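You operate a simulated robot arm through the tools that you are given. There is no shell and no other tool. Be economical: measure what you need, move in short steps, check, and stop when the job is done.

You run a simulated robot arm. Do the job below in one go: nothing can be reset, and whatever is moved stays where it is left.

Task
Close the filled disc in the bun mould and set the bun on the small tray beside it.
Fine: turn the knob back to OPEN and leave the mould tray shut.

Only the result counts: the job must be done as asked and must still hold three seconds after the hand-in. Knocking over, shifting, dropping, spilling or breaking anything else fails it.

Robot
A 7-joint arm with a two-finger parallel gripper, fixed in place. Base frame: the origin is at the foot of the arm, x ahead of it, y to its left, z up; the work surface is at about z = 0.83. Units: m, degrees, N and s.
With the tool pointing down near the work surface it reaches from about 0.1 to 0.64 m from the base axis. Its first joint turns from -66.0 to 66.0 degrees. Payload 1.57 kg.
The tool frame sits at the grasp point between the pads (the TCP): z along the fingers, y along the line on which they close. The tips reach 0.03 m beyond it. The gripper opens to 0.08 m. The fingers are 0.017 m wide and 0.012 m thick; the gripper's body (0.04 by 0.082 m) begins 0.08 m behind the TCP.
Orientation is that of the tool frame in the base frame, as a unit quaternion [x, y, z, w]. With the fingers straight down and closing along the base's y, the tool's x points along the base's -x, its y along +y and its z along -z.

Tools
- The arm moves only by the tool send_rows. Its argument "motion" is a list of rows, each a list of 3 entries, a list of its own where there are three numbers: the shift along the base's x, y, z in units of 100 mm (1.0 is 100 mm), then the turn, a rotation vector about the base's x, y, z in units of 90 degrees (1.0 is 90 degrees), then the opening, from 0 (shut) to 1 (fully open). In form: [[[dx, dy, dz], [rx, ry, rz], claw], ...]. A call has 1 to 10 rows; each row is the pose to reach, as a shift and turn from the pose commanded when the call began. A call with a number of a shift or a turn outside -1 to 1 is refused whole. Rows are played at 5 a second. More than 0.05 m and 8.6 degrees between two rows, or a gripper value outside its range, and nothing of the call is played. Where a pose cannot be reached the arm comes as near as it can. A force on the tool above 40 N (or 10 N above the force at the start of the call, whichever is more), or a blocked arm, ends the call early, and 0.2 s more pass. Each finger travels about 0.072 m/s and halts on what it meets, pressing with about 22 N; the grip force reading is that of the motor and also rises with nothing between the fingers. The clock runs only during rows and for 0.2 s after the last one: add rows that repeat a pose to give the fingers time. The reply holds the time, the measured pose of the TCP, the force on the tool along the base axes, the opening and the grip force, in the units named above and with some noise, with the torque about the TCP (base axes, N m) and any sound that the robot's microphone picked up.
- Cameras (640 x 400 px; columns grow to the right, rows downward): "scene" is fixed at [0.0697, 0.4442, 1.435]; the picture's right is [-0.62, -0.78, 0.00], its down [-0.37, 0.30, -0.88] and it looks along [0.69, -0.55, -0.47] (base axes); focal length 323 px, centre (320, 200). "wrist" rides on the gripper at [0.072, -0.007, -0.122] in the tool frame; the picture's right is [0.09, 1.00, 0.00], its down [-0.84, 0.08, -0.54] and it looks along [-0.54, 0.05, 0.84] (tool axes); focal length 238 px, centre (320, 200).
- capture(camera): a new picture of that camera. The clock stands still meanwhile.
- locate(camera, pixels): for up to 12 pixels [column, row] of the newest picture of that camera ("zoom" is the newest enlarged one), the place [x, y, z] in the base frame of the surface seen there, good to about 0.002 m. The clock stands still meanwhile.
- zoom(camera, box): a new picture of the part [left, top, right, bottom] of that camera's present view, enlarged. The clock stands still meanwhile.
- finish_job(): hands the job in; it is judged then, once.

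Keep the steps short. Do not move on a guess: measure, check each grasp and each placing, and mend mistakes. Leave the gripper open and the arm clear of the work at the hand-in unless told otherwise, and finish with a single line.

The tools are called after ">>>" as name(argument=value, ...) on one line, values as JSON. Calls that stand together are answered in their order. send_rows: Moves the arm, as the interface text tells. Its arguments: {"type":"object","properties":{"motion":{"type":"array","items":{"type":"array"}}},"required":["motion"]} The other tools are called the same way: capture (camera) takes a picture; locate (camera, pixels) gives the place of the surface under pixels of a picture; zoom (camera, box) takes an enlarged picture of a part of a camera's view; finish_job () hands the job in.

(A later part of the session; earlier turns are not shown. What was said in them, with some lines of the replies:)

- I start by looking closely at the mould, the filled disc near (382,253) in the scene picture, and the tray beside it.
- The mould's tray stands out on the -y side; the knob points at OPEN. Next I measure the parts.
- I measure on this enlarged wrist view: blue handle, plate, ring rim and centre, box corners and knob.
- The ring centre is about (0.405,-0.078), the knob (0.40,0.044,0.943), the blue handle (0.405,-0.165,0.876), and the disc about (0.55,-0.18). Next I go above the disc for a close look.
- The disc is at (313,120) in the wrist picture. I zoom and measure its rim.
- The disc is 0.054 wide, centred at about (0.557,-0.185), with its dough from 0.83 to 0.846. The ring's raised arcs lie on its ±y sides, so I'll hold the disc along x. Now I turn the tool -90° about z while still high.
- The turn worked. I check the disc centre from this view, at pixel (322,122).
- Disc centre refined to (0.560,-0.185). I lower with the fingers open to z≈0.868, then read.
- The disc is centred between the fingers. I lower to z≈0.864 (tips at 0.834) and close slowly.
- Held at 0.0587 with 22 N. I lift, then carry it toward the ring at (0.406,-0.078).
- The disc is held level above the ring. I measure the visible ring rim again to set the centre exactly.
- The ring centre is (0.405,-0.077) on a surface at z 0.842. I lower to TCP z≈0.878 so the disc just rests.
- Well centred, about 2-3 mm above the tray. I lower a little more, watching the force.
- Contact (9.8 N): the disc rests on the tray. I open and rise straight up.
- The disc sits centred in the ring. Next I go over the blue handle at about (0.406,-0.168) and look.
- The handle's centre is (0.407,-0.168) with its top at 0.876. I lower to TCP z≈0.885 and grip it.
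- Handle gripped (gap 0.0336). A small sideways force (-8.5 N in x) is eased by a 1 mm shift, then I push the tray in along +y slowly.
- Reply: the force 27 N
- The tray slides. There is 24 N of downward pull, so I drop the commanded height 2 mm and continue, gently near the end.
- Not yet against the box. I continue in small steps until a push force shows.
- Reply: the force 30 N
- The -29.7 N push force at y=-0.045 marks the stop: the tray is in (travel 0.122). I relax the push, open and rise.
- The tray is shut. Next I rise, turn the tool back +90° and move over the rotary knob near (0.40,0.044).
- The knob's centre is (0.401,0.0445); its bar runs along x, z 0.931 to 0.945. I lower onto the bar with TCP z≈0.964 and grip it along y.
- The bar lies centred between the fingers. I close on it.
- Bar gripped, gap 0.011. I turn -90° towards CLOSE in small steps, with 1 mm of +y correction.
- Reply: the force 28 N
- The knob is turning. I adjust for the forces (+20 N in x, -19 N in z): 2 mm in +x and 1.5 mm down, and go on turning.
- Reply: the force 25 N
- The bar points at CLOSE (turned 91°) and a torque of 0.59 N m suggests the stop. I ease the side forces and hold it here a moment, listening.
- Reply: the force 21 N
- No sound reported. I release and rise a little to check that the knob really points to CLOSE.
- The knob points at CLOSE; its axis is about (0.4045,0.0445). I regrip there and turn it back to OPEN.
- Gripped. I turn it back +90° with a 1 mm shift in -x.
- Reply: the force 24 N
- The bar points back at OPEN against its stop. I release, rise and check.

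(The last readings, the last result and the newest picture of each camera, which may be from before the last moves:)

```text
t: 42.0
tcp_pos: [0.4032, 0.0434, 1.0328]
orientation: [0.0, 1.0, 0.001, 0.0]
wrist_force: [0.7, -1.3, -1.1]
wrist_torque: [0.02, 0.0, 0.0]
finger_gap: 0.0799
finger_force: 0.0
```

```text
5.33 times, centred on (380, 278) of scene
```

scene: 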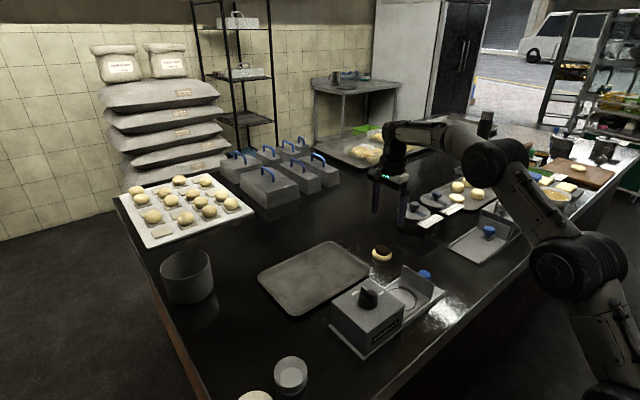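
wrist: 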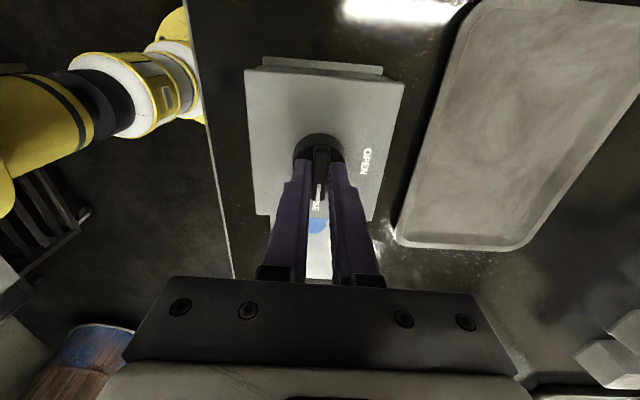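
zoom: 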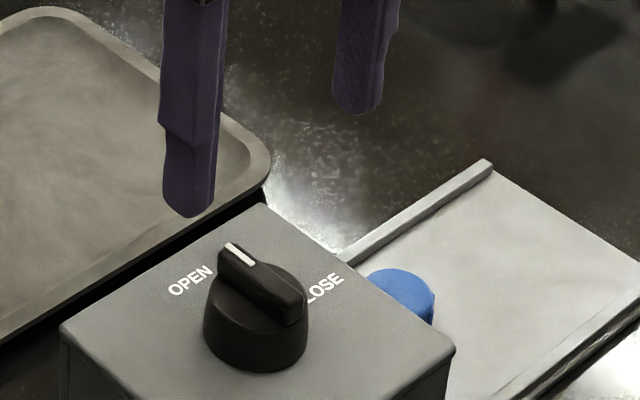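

The knob is at OPEN. Next I turn the tool -90° again and go over the blue handle at about (0.406,-0.045).

>>> send_rows(motion=[[[0, -0.1, 0], [0, 0, -0.09], 1], [[0, -0.2, 0], [0, 0, -0.18], 1], [[0, -0.3, 0], [0, 0, -0.27], 1], [[0, -0.4, 0], [0, 0, -0.36], 1], [[0, -0.5, 0], [0, 0, -0.45], 1], [[0, -0.6, 0], [0, 0, -0.54], 1], [[0, -0.7, 0], [0, 0, -0.63], 1], [[0, -0.8, 0], [0, 0, -0.72], 1], [[0.02, -0.88, 0], [0, 0, -0.81], 1], [[0.03, -0.88, 0], [0, 0, -0.9], 1]])

>>> send_rows(motion=[[[0, 0, -0.2], [0, 0, -0.05], 1], [[0, 0, -0.5], [0, 0, -0.1], 1], [[0, 0, -0.5], [0, 0, -0.1], 1]])

>>> zoom(camera="wrist", box=[220, 50, 420, 175])

>>> locate(camera="zoom", pixels=[[320, 290], [290, 290], [350, 290], [320, 310], [320, 270]])

```text
t: 44.2
tcp_pos: [0.4075, -0.0444, 1.031]
orientation: [0.65, 0.76, 0.0, 0.0]
wrist_force: [0.0, -0.3, 0.0]
wrist_torque: [-0.01, 0.03, 0.0]
finger_gap: 0.0799
finger_force: 0.1
```

```text
t: 45.0
tcp_pos: [0.4083, -0.0453, 0.9792]
orientation: [0.708, 0.706, 0.0, 0.0]
wrist_force: [0.3, 0.5, -1.6]
wrist_torque: [-0.02, -0.03, 0.02]
finger_gap: 0.0801
finger_force: 0.1
```

```text
3.20 times, centred on (320, 112) of wrist
```

zoom: 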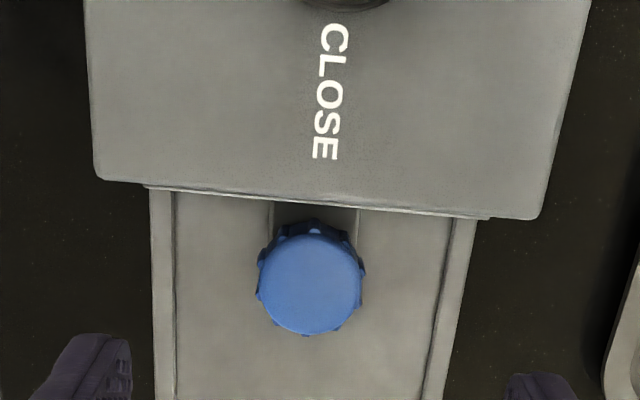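

```text
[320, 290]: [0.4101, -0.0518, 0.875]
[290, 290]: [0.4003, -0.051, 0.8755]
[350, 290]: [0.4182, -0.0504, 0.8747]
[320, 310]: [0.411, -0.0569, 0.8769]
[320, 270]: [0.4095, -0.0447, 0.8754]
```

Handle centre about (0.4065,-0.048). I lower and grip it as before.

>>> send_rows(motion=[[[-0.015, -0.02, -0.4], [0, 0, 0], 1], [[-0.015, -0.02, -0.8], [0, 0, 0], 1], [[-0.015, -0.02, -0.95], [0, 0, 0], 1], [[-0.015, -0.02, -0.95], [0, 0, 0], 0.7], [[-0.015, -0.02, -0.95], [0, 0, 0], 0.5], [[-0.015, -0.02, -0.95], [0, 0, 0], 0.3], [[-0.015, -0.02, -0.95], [0, 0, 0], 0.3], [[-0.015, -0.02, -0.95], [0, 0, 0], 0.3]])

```text
t: 46.8
tcp_pos: [0.405, -0.0442, 0.8861]
orientation: [0.707, 0.707, -0.002, -0.001]
wrist_force: [-5.5, 0.5, -0.7]
wrist_torque: [-0.09, 0.0, 0.02]
finger_gap: 0.0334
finger_force: 41.7
```

Gripped (0.0334). I pull the tray out along -y in steps.

>>> send_rows(motion=[[[-0.005, -0.1, 0], [0, 0, 0], 0.3], [[-0.005, -0.2, -0.005], [0, 0, 0], 0.3], [[-0.005, -0.3, -0.01], [0, 0, 0], 0.3], [[-0.005, -0.4, -0.015], [0, 0, 0], 0.3], [[-0.005, -0.5, -0.02], [0, 0, 0], 0.3], [[-0.005, -0.6, -0.02], [0, 0, 0], 0.3], [[-0.005, -0.6, -0.02], [0, 0, 0], 0.3]])

>>> zoom(camera="scene", box=[320, 240, 480, 340])

```text
t: 48.4
tcp_pos: [0.4044, -0.1056, 0.885]
orientation: [0.707, 0.707, 0.001, 0.0]
wrist_force: [-3.9, 0.2, -1.1]
wrist_torque: [0.42, 0.11, 0.01]
finger_gap: 0.0335
finger_force: 41.8
```

```text
4.00 times, centred on (400, 290) of scene
```

zoom: 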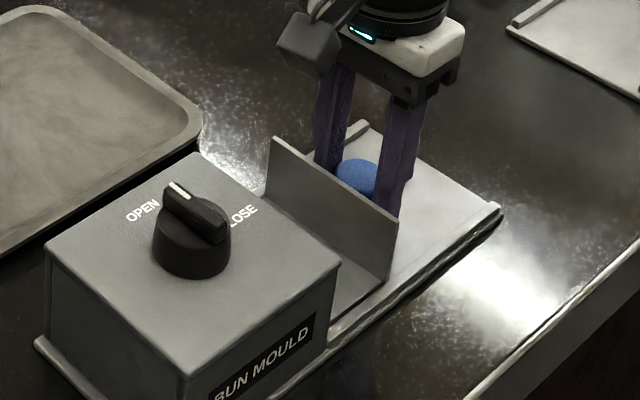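

>>> send_rows(motion=[[[0, -0.1, 0], [0, 0, 0], 0.3], [[0, -0.2, 0], [0, 0, 0], 0.3], [[0, -0.3, 0], [0, 0, 0], 0.3], [[0, -0.4, 0], [0, 0, 0], 0.3], [[0, -0.5, 0], [0, 0, 0], 0.3], [[0, -0.58, 0], [0, 0, 0], 0.3], [[0, -0.6, 0], [0, 0, 0], 0.3]])

>>> zoom(camera="scene", box=[320, 240, 480, 340])

```text
t: 50.0
tcp_pos: [0.4045, -0.1639, 0.8846]
orientation: [0.706, 0.708, 0.001, -0.002]
wrist_force: [-1.3, 16.0, -6.7]
wrist_torque: [-0.5, -0.11, 0.08]
finger_gap: 0.0333
finger_force: 41.9
```

```text
4.00 times, centred on (400, 290) of scene
```

zoom: 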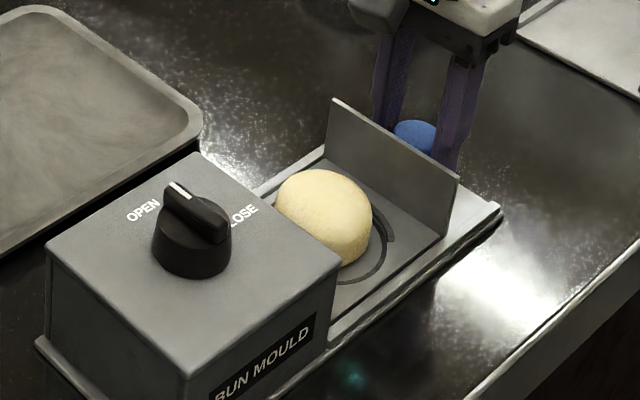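

The bun is formed and the tray is fully out (16 N at the stop). I release the handle and rise.

>>> send_rows(motion=[[[0, 0.012, 0], [0, 0, 0], 0.3], [[0, 0.012, 0], [0, 0, 0], 0.6], [[0, 0.012, 0], [0, 0, 0], 0.8], [[0, 0.012, 0], [0, 0, 0], 1], [[0, 0.012, 0.3], [0, 0, 0], 1], [[0, 0.012, 0.7], [0, 0, 0], 1], [[0, 0.2, 1.0], [0, 0, 0], 1], [[0, 0.5, 1.0], [0, 0, 0], 1], [[0, 0.5, 1.0], [0, 0, 0], 1]])

>>> zoom(camera="wrist", box=[220, 50, 420, 175])

>>> locate(camera="zoom", pixels=[[325, 130], [240, 130], [410, 130], [325, 55], [325, 215], [325, 100], [260, 130], [390, 130]])

```text
t: 52.0
tcp_pos: [0.4058, -0.1131, 0.9836]
orientation: [0.707, 0.707, 0.0, 0.0]
wrist_force: [-0.2, 0.1, -0.1]
wrist_torque: [-0.02, 0.01, 0.0]
finger_gap: 0.0802
finger_force: 0.1
```

```text
3.20 times, centred on (320, 112) of wrist
```

zoom: 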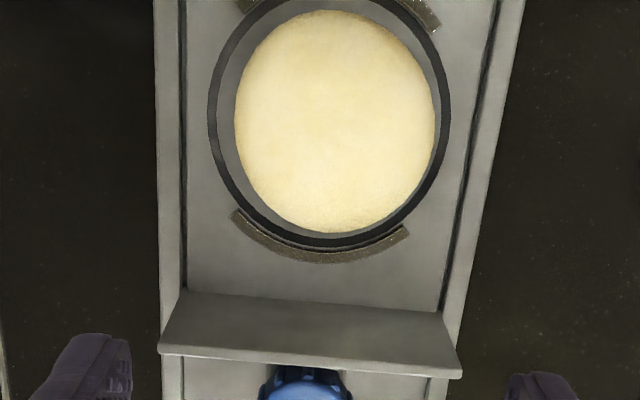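

```text
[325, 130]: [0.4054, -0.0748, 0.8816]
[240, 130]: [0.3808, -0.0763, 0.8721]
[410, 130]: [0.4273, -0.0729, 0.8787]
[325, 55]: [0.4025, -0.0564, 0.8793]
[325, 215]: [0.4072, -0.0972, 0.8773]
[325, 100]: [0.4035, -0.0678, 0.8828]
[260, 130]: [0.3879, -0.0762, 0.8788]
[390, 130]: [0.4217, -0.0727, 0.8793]
```

The bun is about 0.058 wide, centred at (0.406,-0.077), top 0.883. I go above it and lower to z≈0.89 first.

>>> send_rows(motion=[[[0.005, 0.2, 0], [0, 0, 0], 1], [[0.005, 0.37, 0], [0, 0, 0], 1], [[0.005, 0.37, 0], [0, 0, 0], 1], [[0.005, 0.37, -0.3], [0, 0, 0], 1], [[0.005, 0.37, -0.5], [0, 0, 0], 1], [[0.005, 0.37, -0.5], [0, 0, 0], 1]])

>>> zoom(camera="wrist", box=[200, 80, 440, 230])

>>> locate(camera="zoom", pixels=[[320, 150], [320, 50], [320, 100], [320, 200], [240, 150], [400, 150]])

```text
t: 53.4
tcp_pos: [0.4054, -0.0783, 0.934]
orientation: [0.707, 0.707, 0.0, 0.0]
wrist_force: [-0.4, 0.2, 0.0]
wrist_torque: [0.01, 0.01, 0.0]
finger_gap: 0.0799
finger_force: 0.0
```

```text
2.67 times, centred on (320, 155) of wrist
```

zoom: 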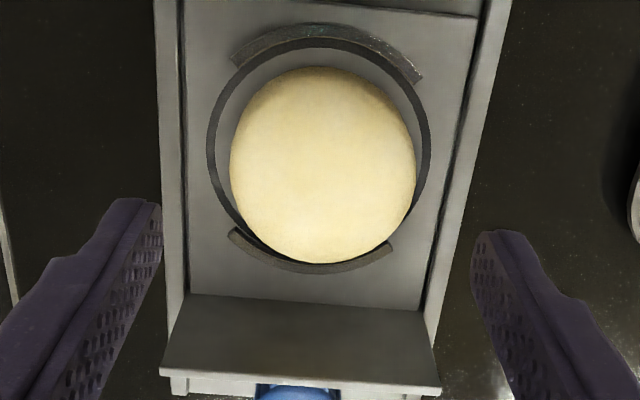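

```text
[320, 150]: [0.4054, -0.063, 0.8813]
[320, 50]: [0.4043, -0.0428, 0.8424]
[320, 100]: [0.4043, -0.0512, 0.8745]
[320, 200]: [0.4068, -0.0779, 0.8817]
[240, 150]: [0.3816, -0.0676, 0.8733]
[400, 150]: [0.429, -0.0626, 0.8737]
```

Aligned. I lower to z≈0.879 and close on the bun.

>>> send_rows(motion=[[[0, 0.01, -0.3], [0, 0, 0], 1], [[0, 0.01, -0.55], [0, 0, 0], 1], [[0, 0.01, -0.55], [0, 0, 0], 1], [[0, 0.01, -0.55], [0, 0, 0], 0.8], [[0, 0.01, -0.55], [0, 0, 0], 0.7], [[0, 0.01, -0.55], [0, 0, 0], 0.6], [[0, 0.01, -0.55], [0, 0, 0], 0.55], [[0, 0.01, -0.55], [0, 0, 0], 0.55]])

>>> zoom(camera="scene", box=[340, 230, 460, 305])

```text
t: 55.2
tcp_pos: [0.4063, -0.0788, 0.8806]
orientation: [0.707, 0.707, 0.0, 0.0]
wrist_force: [1.1, -0.5, 0.4]
wrist_torque: [0.02, 0.0, 0.01]
finger_gap: 0.0579
finger_force: 21.9
```

```text
5.33 times, centred on (400, 268) of scene
```

zoom: 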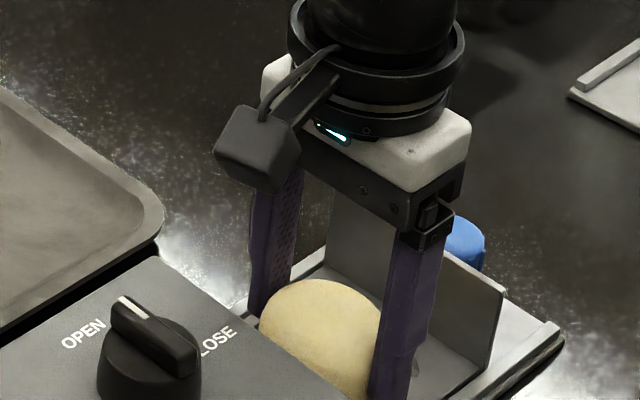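

Bun gripped at 0.0579. I lift 0.1 m and move in +x, clear of the mould.

>>> send_rows(motion=[[[0, 0, 0.25], [0, 0, 0], 0.55], [[0, 0, 0.6], [0, 0, 0], 0.55], [[0, 0, 1.0], [0, 0, 0], 0.55], [[0.3, 0, 1.0], [0, 0, 0], 0.55], [[0.65, 0, 1.0], [0, 0, 0], 0.55], [[1.0, 0, 1.0], [0, 0, 0], 0.55], [[1.0, 0, 1.0], [0, 0, 0], 0.55]])

>>> send_rows(motion=[[[0.3, 0.2, 0], [0, 0, 0], 0.55], [[0.6, 0.4, 0], [0, 0, 0], 0.55], [[0.9, 0.7, 0], [0, 0, 0], 0.55], [[0.9, 0.9, 0], [0, 0, 0], 0.55], [[0.9, 0.9, 0], [0, 0, 0], 0.55]])

>>> capture(camera="wrist")

>>> capture(camera="scene")

```text
t: 56.8
tcp_pos: [0.5054, -0.0754, 0.9785]
orientation: [0.707, 0.707, 0.0, 0.0]
wrist_force: [0.1, 0.0, -0.9]
wrist_torque: [-0.04, 0.0, 0.02]
finger_gap: 0.0578
finger_force: 22.1
```

```text
t: 58.0
tcp_pos: [0.5968, 0.0121, 0.9786]
orientation: [0.708, 0.707, 0.0, 0.0]
wrist_force: [0.6, -0.5, -0.8]
wrist_torque: [0.01, 0.0, -0.01]
finger_gap: 0.0578
finger_force: 22.6
```

```text
taken
```

wrist: 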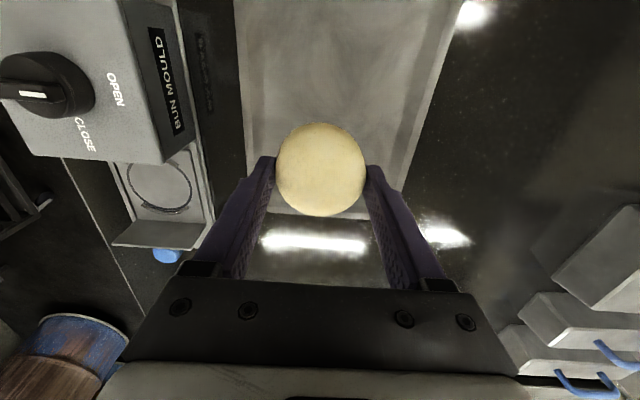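

```text
taken
```

scene: 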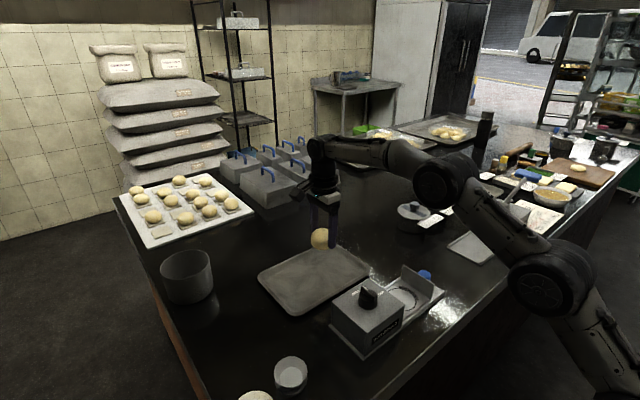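

The bun is over the tray's middle. I lower most of the way, then feel for contact.

>>> send_rows(motion=[[[0, 0, -0.3], [0, 0, 0], 0.55], [[0, 0, -0.6], [0, 0, 0], 0.55], [[0, 0, -0.85], [0, 0, 0], 0.55], [[0, 0, -0.98], [0, 0, 0], 0.55], [[0, 0, -0.98], [0, 0, 0], 0.55]])

>>> send_rows(motion=[[[0, 0, -0.015], [0, 0, 0], 0.55], [[0, 0, -0.03], [0, 0, 0], 0.55], [[0, 0, -0.04], [0, 0, 0], 0.55], [[0, 0, -0.04], [0, 0, 0], 0.55]])

>>> zoom(camera="scene", box=[260, 210, 380, 285])

```text
t: 59.2
tcp_pos: [0.5954, 0.0124, 0.8811]
orientation: [0.707, 0.707, 0.0, 0.0]
wrist_force: [-0.3, -0.5, -0.2]
wrist_torque: [0.02, 0.02, 0.0]
finger_gap: 0.058
finger_force: 22.0
```

```text
t: 60.2
tcp_pos: [0.5954, 0.0117, 0.8785]
orientation: [0.707, 0.707, 0.0, -0.001]
wrist_force: [0.2, -1.0, -0.6]
wrist_torque: [-0.02, 0.0, 0.01]
finger_gap: 0.0576
finger_force: 22.4
```

```text
5.33 times, centred on (320, 248) of scene
```

zoom: 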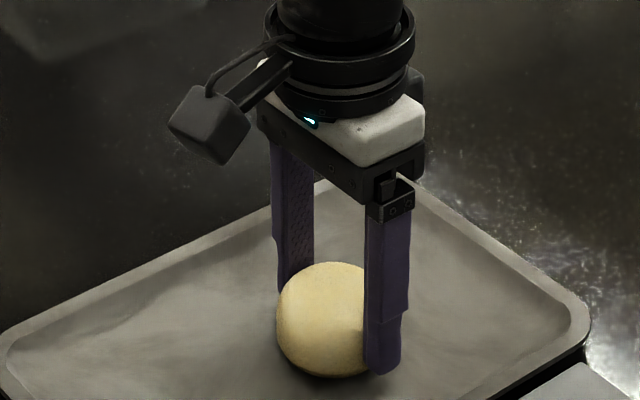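

No contact yet; I continue down 1 mm at a time.

>>> send_rows(motion=[[[0, 0, -0.01], [0, 0, 0], 0.55], [[0, 0, -0.02], [0, 0, 0], 0.55], [[0, 0, -0.03], [0, 0, 0], 0.55], [[0, 0, -0.035], [0, 0, 0], 0.55], [[0, 0, -0.035], [0, 0, 0], 0.55]])

```text
t: 61.4
tcp_pos: [0.5963, 0.0117, 0.8732]
orientation: [0.707, 0.707, 0.0, 0.001]
wrist_force: [-0.2, -0.7, -0.1]
wrist_torque: [0.0, 0.01, 0.01]
finger_gap: 0.0578
finger_force: 22.4
```

>>> send_rows(motion=[[[0, 0, -0.01], [0, 0, 0], 0.55], [[0, 0, -0.015], [0, 0, 0], 0.55], [[0, 0, -0.015], [0, 0, 0], 0.55]])

```text
t: 62.2
tcp_pos: [0.5963, 0.0116, 0.8736]
orientation: [0.707, 0.707, 0.0, 0.0]
wrist_force: [0.0, -1.0, -1.3]
wrist_torque: [0.0, 0.02, 0.02]
finger_gap: 0.0578
finger_force: 21.7
```

>>> send_rows(motion=[[[0, 0, -0.01], [0, 0, 0], 0.55], [[0, 0, -0.02], [0, 0, 0], 0.55], [[0, 0, -0.02], [0, 0, 0], 0.55]])

```text
t: 63.0
tcp_pos: [0.5964, 0.011, 0.8717]
orientation: [0.707, 0.707, 0.0, 0.001]
wrist_force: [-0.3, 1.1, 2.0]
wrist_torque: [0.08, 0.02, 0.0]
finger_gap: 0.0577
finger_force: 22.1
```

A light touch (2 N). Half a millimetre more, then I open and rise.

>>> send_rows(motion=[[[0, 0, -0.006], [0, 0, 0], 0.55], [[0, 0, -0.006], [0, 0, 0], 0.75], [[0, 0, -0.006], [0, 0, 0], 0.9], [[0, 0, -0.006], [0, 0, 0], 1], [[0, 0, -0.006], [0, 0, 0], 1], [[0, 0, 0.3], [0, 0, 0], 1], [[0, 0, 0.7], [0, 0, 0], 1], [[0, 0, 1.0], [0, 0, 0], 1], [[0, 0, 1.0], [0, 0, 0], 1]])

>>> zoom(camera="scene", box=[250, 210, 450, 335])

>>> capture(camera="wrist")

```text
t: 65.0
tcp_pos: [0.595, 0.0111, 0.9685]
orientation: [0.707, 0.708, 0.0, 0.0]
wrist_force: [-0.5, 0.0, 0.3]
wrist_torque: [-0.02, 0.01, 0.02]
finger_gap: 0.08
finger_force: 0.0
```

```text
3.20 times, centred on (350, 272) of scene
```

zoom: 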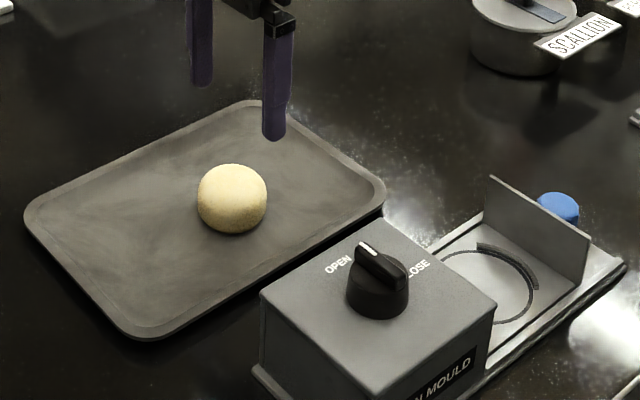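

```text
taken
```

wrist: 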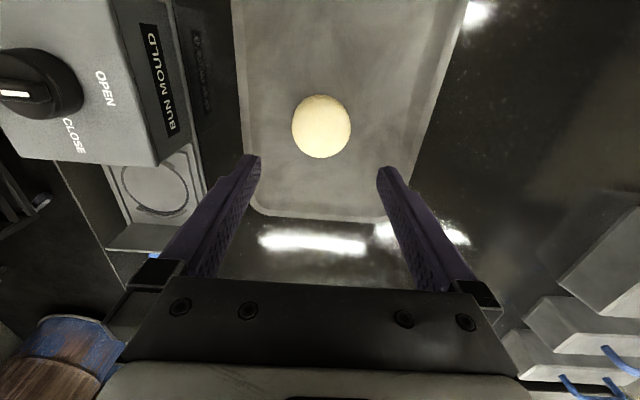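

The bun sits upright on the tray. Next I return to the blue handle near (0.406,-0.166) to shut the mould tray.

>>> send_rows(motion=[[[-0.2, -0.3, 0.1], [0, 0, 0], 1], [[-0.4, -0.6, 0.2], [0, 0, 0], 1], [[-0.7, -0.9, 0.2], [0, 0, 0], 1], [[-0.95, -1.0, 0.2], [0, 0, 0], 1], [[-0.95, -1.0, 0.2], [0, 0, 0], 1]])

>>> send_rows(motion=[[[-0.3, -0.25, 0], [0, 0, 0], 1], [[-0.6, -0.5, 0], [0, 0, 0], 1], [[-0.94, -0.77, -0.1], [0, 0, 0], 1], [[-0.94, -0.77, -0.1], [0, 0, 0], 1]])

>>> zoom(camera="wrist", box=[220, 50, 420, 175])

>>> locate(camera="zoom", pixels=[[320, 290], [290, 290], [350, 290], [320, 310], [320, 260]])

```text
t: 66.2
tcp_pos: [0.5007, -0.0881, 0.9881]
orientation: [0.707, 0.708, 0.0, 0.0]
wrist_force: [-0.4, 0.6, 0.5]
wrist_torque: [0.02, 0.0, -0.06]
finger_gap: 0.0801
finger_force: 0.1
```

```text
t: 67.2
tcp_pos: [0.4093, -0.1649, 0.9788]
orientation: [0.707, 0.707, 0.0, 0.0]
wrist_force: [-0.9, 0.8, 0.2]
wrist_torque: [0.01, 0.01, 0.02]
finger_gap: 0.08
finger_force: 0.0
```

```text
3.20 times, centred on (320, 112) of wrist
```

zoom: 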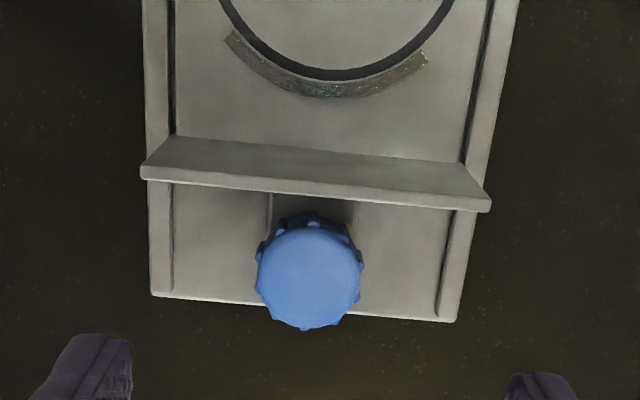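

```text
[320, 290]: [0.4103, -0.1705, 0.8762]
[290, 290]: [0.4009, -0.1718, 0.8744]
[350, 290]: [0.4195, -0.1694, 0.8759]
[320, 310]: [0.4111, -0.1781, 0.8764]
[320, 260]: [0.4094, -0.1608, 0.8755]
```

Handle centre about (0.407,-0.167). I lower and grip it.

>>> send_rows(motion=[[[-0.03, -0.015, -0.4], [0, 0, 0], 1], [[-0.03, -0.015, -0.8], [0, 0, 0], 1], [[-0.03, -0.015, -0.94], [0, 0, 0], 1], [[-0.03, -0.015, -0.94], [0, 0, 0], 0.7], [[-0.03, -0.015, -0.94], [0, 0, 0], 0.5], [[-0.03, -0.015, -0.94], [0, 0, 0], 0.3], [[-0.03, -0.015, -0.94], [0, 0, 0], 0.3], [[-0.03, -0.015, -0.94], [0, 0, 0], 0.3]])

```text
t: 69.0
tcp_pos: [0.4045, -0.1673, 0.8875]
orientation: [0.707, 0.707, 0.0, 0.0]
wrist_force: [7.1, 0.8, -7.1]
wrist_torque: [-0.11, -0.15, 0.01]
finger_gap: 0.0331
finger_force: 41.5
```

Gripped. I push it in along +y.

>>> send_rows(motion=[[[0.006, 0.1, -0.008], [0, 0, 0], 0.3], [[0.006, 0.2, -0.012], [0, 0, 0], 0.3], [[0.006, 0.3, -0.015], [0, 0, 0], 0.3], [[0.006, 0.4, -0.02], [0, 0, 0], 0.3], [[0.006, 0.5, -0.02], [0, 0, 0], 0.3], [[0.006, 0.6, -0.025], [0, 0, 0], 0.3]])

>>> send_rows(motion=[[[0, 0.1, 0], [0, 0, 0], 0.3], [[0, 0.2, 0], [0, 0, 0], 0.3], [[0, 0.3, 0], [0, 0, 0], 0.3], [[0, 0.4, 0], [0, 0, 0], 0.3], [[0, 0.5, 0], [0, 0, 0], 0.3], [[0, 0.55, 0], [0, 0, 0], 0.3]])

```text
t: 70.4
tcp_pos: [0.4045, -0.1067, 0.888]
orientation: [0.707, 0.707, 0.0, 0.001]
wrist_force: [-2.9, -1.6, 25.0]
wrist_torque: [0.52, 0.26, -0.02]
finger_gap: 0.0334
finger_force: 41.1
```

```text
t: 71.8
tcp_pos: [0.4053, -0.0512, 0.8847]
orientation: [0.707, 0.707, 0.002, 0.002]
wrist_force: [-1.0, 1.2, 24.9]
wrist_torque: [-0.03, 0.18, 0.13]
finger_gap: 0.0334
finger_force: 41.7
```

The last few millimetres in small steps, easing up 1.5 mm, until the stop pushes back.

>>> send_rows(motion=[[[0, 0.03, 0.015], [0, 0, 0], 0.3], [[0, 0.05, 0.015], [0, 0, 0], 0.3], [[0, 0.07, 0.015], [0, 0, 0], 0.3], [[0, 0.085, 0.015], [0, 0, 0], 0.3], [[0, 0.085, 0.015], [0, 0, 0], 0.3]])

```text
t: 73.0
tcp_pos: [0.4045, -0.0429, 0.8859]
orientation: [0.707, 0.708, 0.0, 0.001]
wrist_force: [12.7, -26.3, -12.2]
wrist_torque: [-0.47, -0.2, 0.01]
finger_gap: 0.0334
finger_force: 41.7
```

The stop pushes back with 26 N at y=-0.043: shut. I relax, open, rise and check everything.

>>> send_rows(motion=[[[0, -0.012, -0.006], [0, 0, 0], 0.3], [[0, -0.012, -0.006], [0, 0, 0], 0.6], [[0, -0.012, -0.006], [0, 0, 0], 0.8], [[0, -0.012, -0.006], [0, 0, 0], 1], [[0, -0.012, 0.3], [0, 0, 0], 1], [[0, -0.012, 0.7], [0, 0, 0], 1], [[0, -0.012, 1.0], [0, 0, 0], 1], [[0, -0.012, 1.0], [0, 0, 0], 1]])

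>>> send_rows(motion=[[[0, -0.2, 0.4], [0, 0, 0], 1], [[0, -0.5, 0.8], [0, 0, 0], 1], [[0, -0.8, 1.0], [0, 0, 0], 1], [[0, -0.8, 1.0], [0, 0, 0], 1]])

>>> zoom(camera="scene", box=[250, 210, 450, 335])

>>> capture(camera="wrist")

>>> capture(camera="scene")

```text
t: 74.8
tcp_pos: [0.4044, -0.0432, 0.9849]
orientation: [0.707, 0.707, 0.0, 0.0]
wrist_force: [0.1, -0.5, 0.5]
wrist_torque: [0.0, 0.01, 0.0]
finger_gap: 0.0799
finger_force: 0.0
```

```text
t: 75.8
tcp_pos: [0.4051, -0.124, 1.0878]
orientation: [0.707, 0.707, 0.0, -0.001]
wrist_force: [0.7, -0.1, 0.3]
wrist_torque: [0.0, -0.01, 0.01]
finger_gap: 0.0799
finger_force: 0.1
```

```text
3.20 times, centred on (350, 272) of scene
```

zoom: 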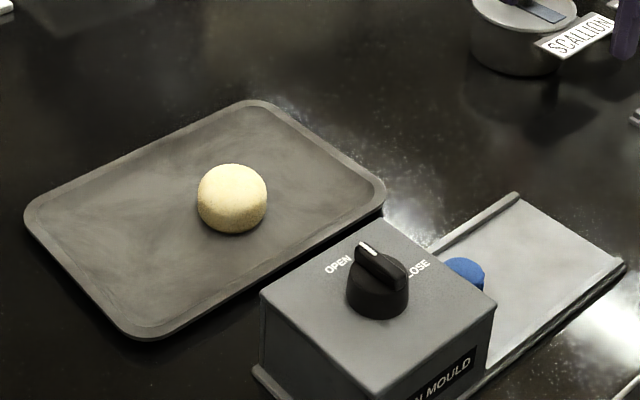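

```text
taken
```

wrist: 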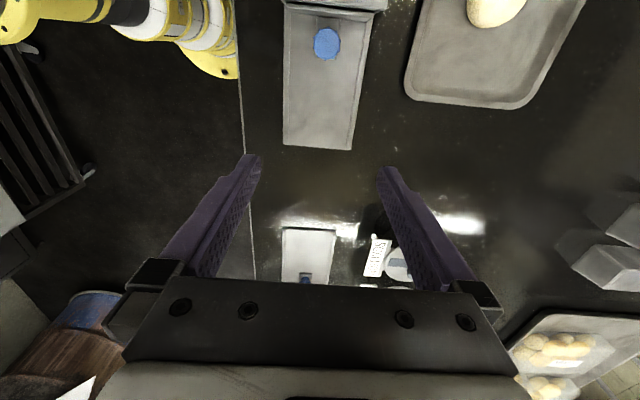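

```text
taken
```

scene: 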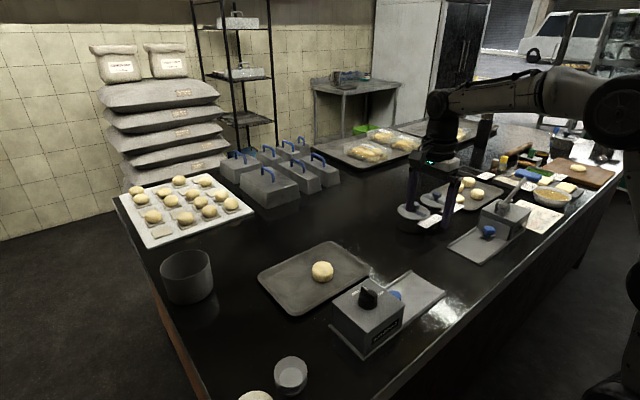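

The bun is on the tray, the knob points at OPEN, the mould tray is shut, nothing else looks moved, and the open gripper is clear, so I hand in.

>>> finish_job()

```text
The job is handed in.
```

The disc was closed into a bun and the bun set on the small tray; the knob is back at OPEN, the mould tray is shut, and the job is handed in.
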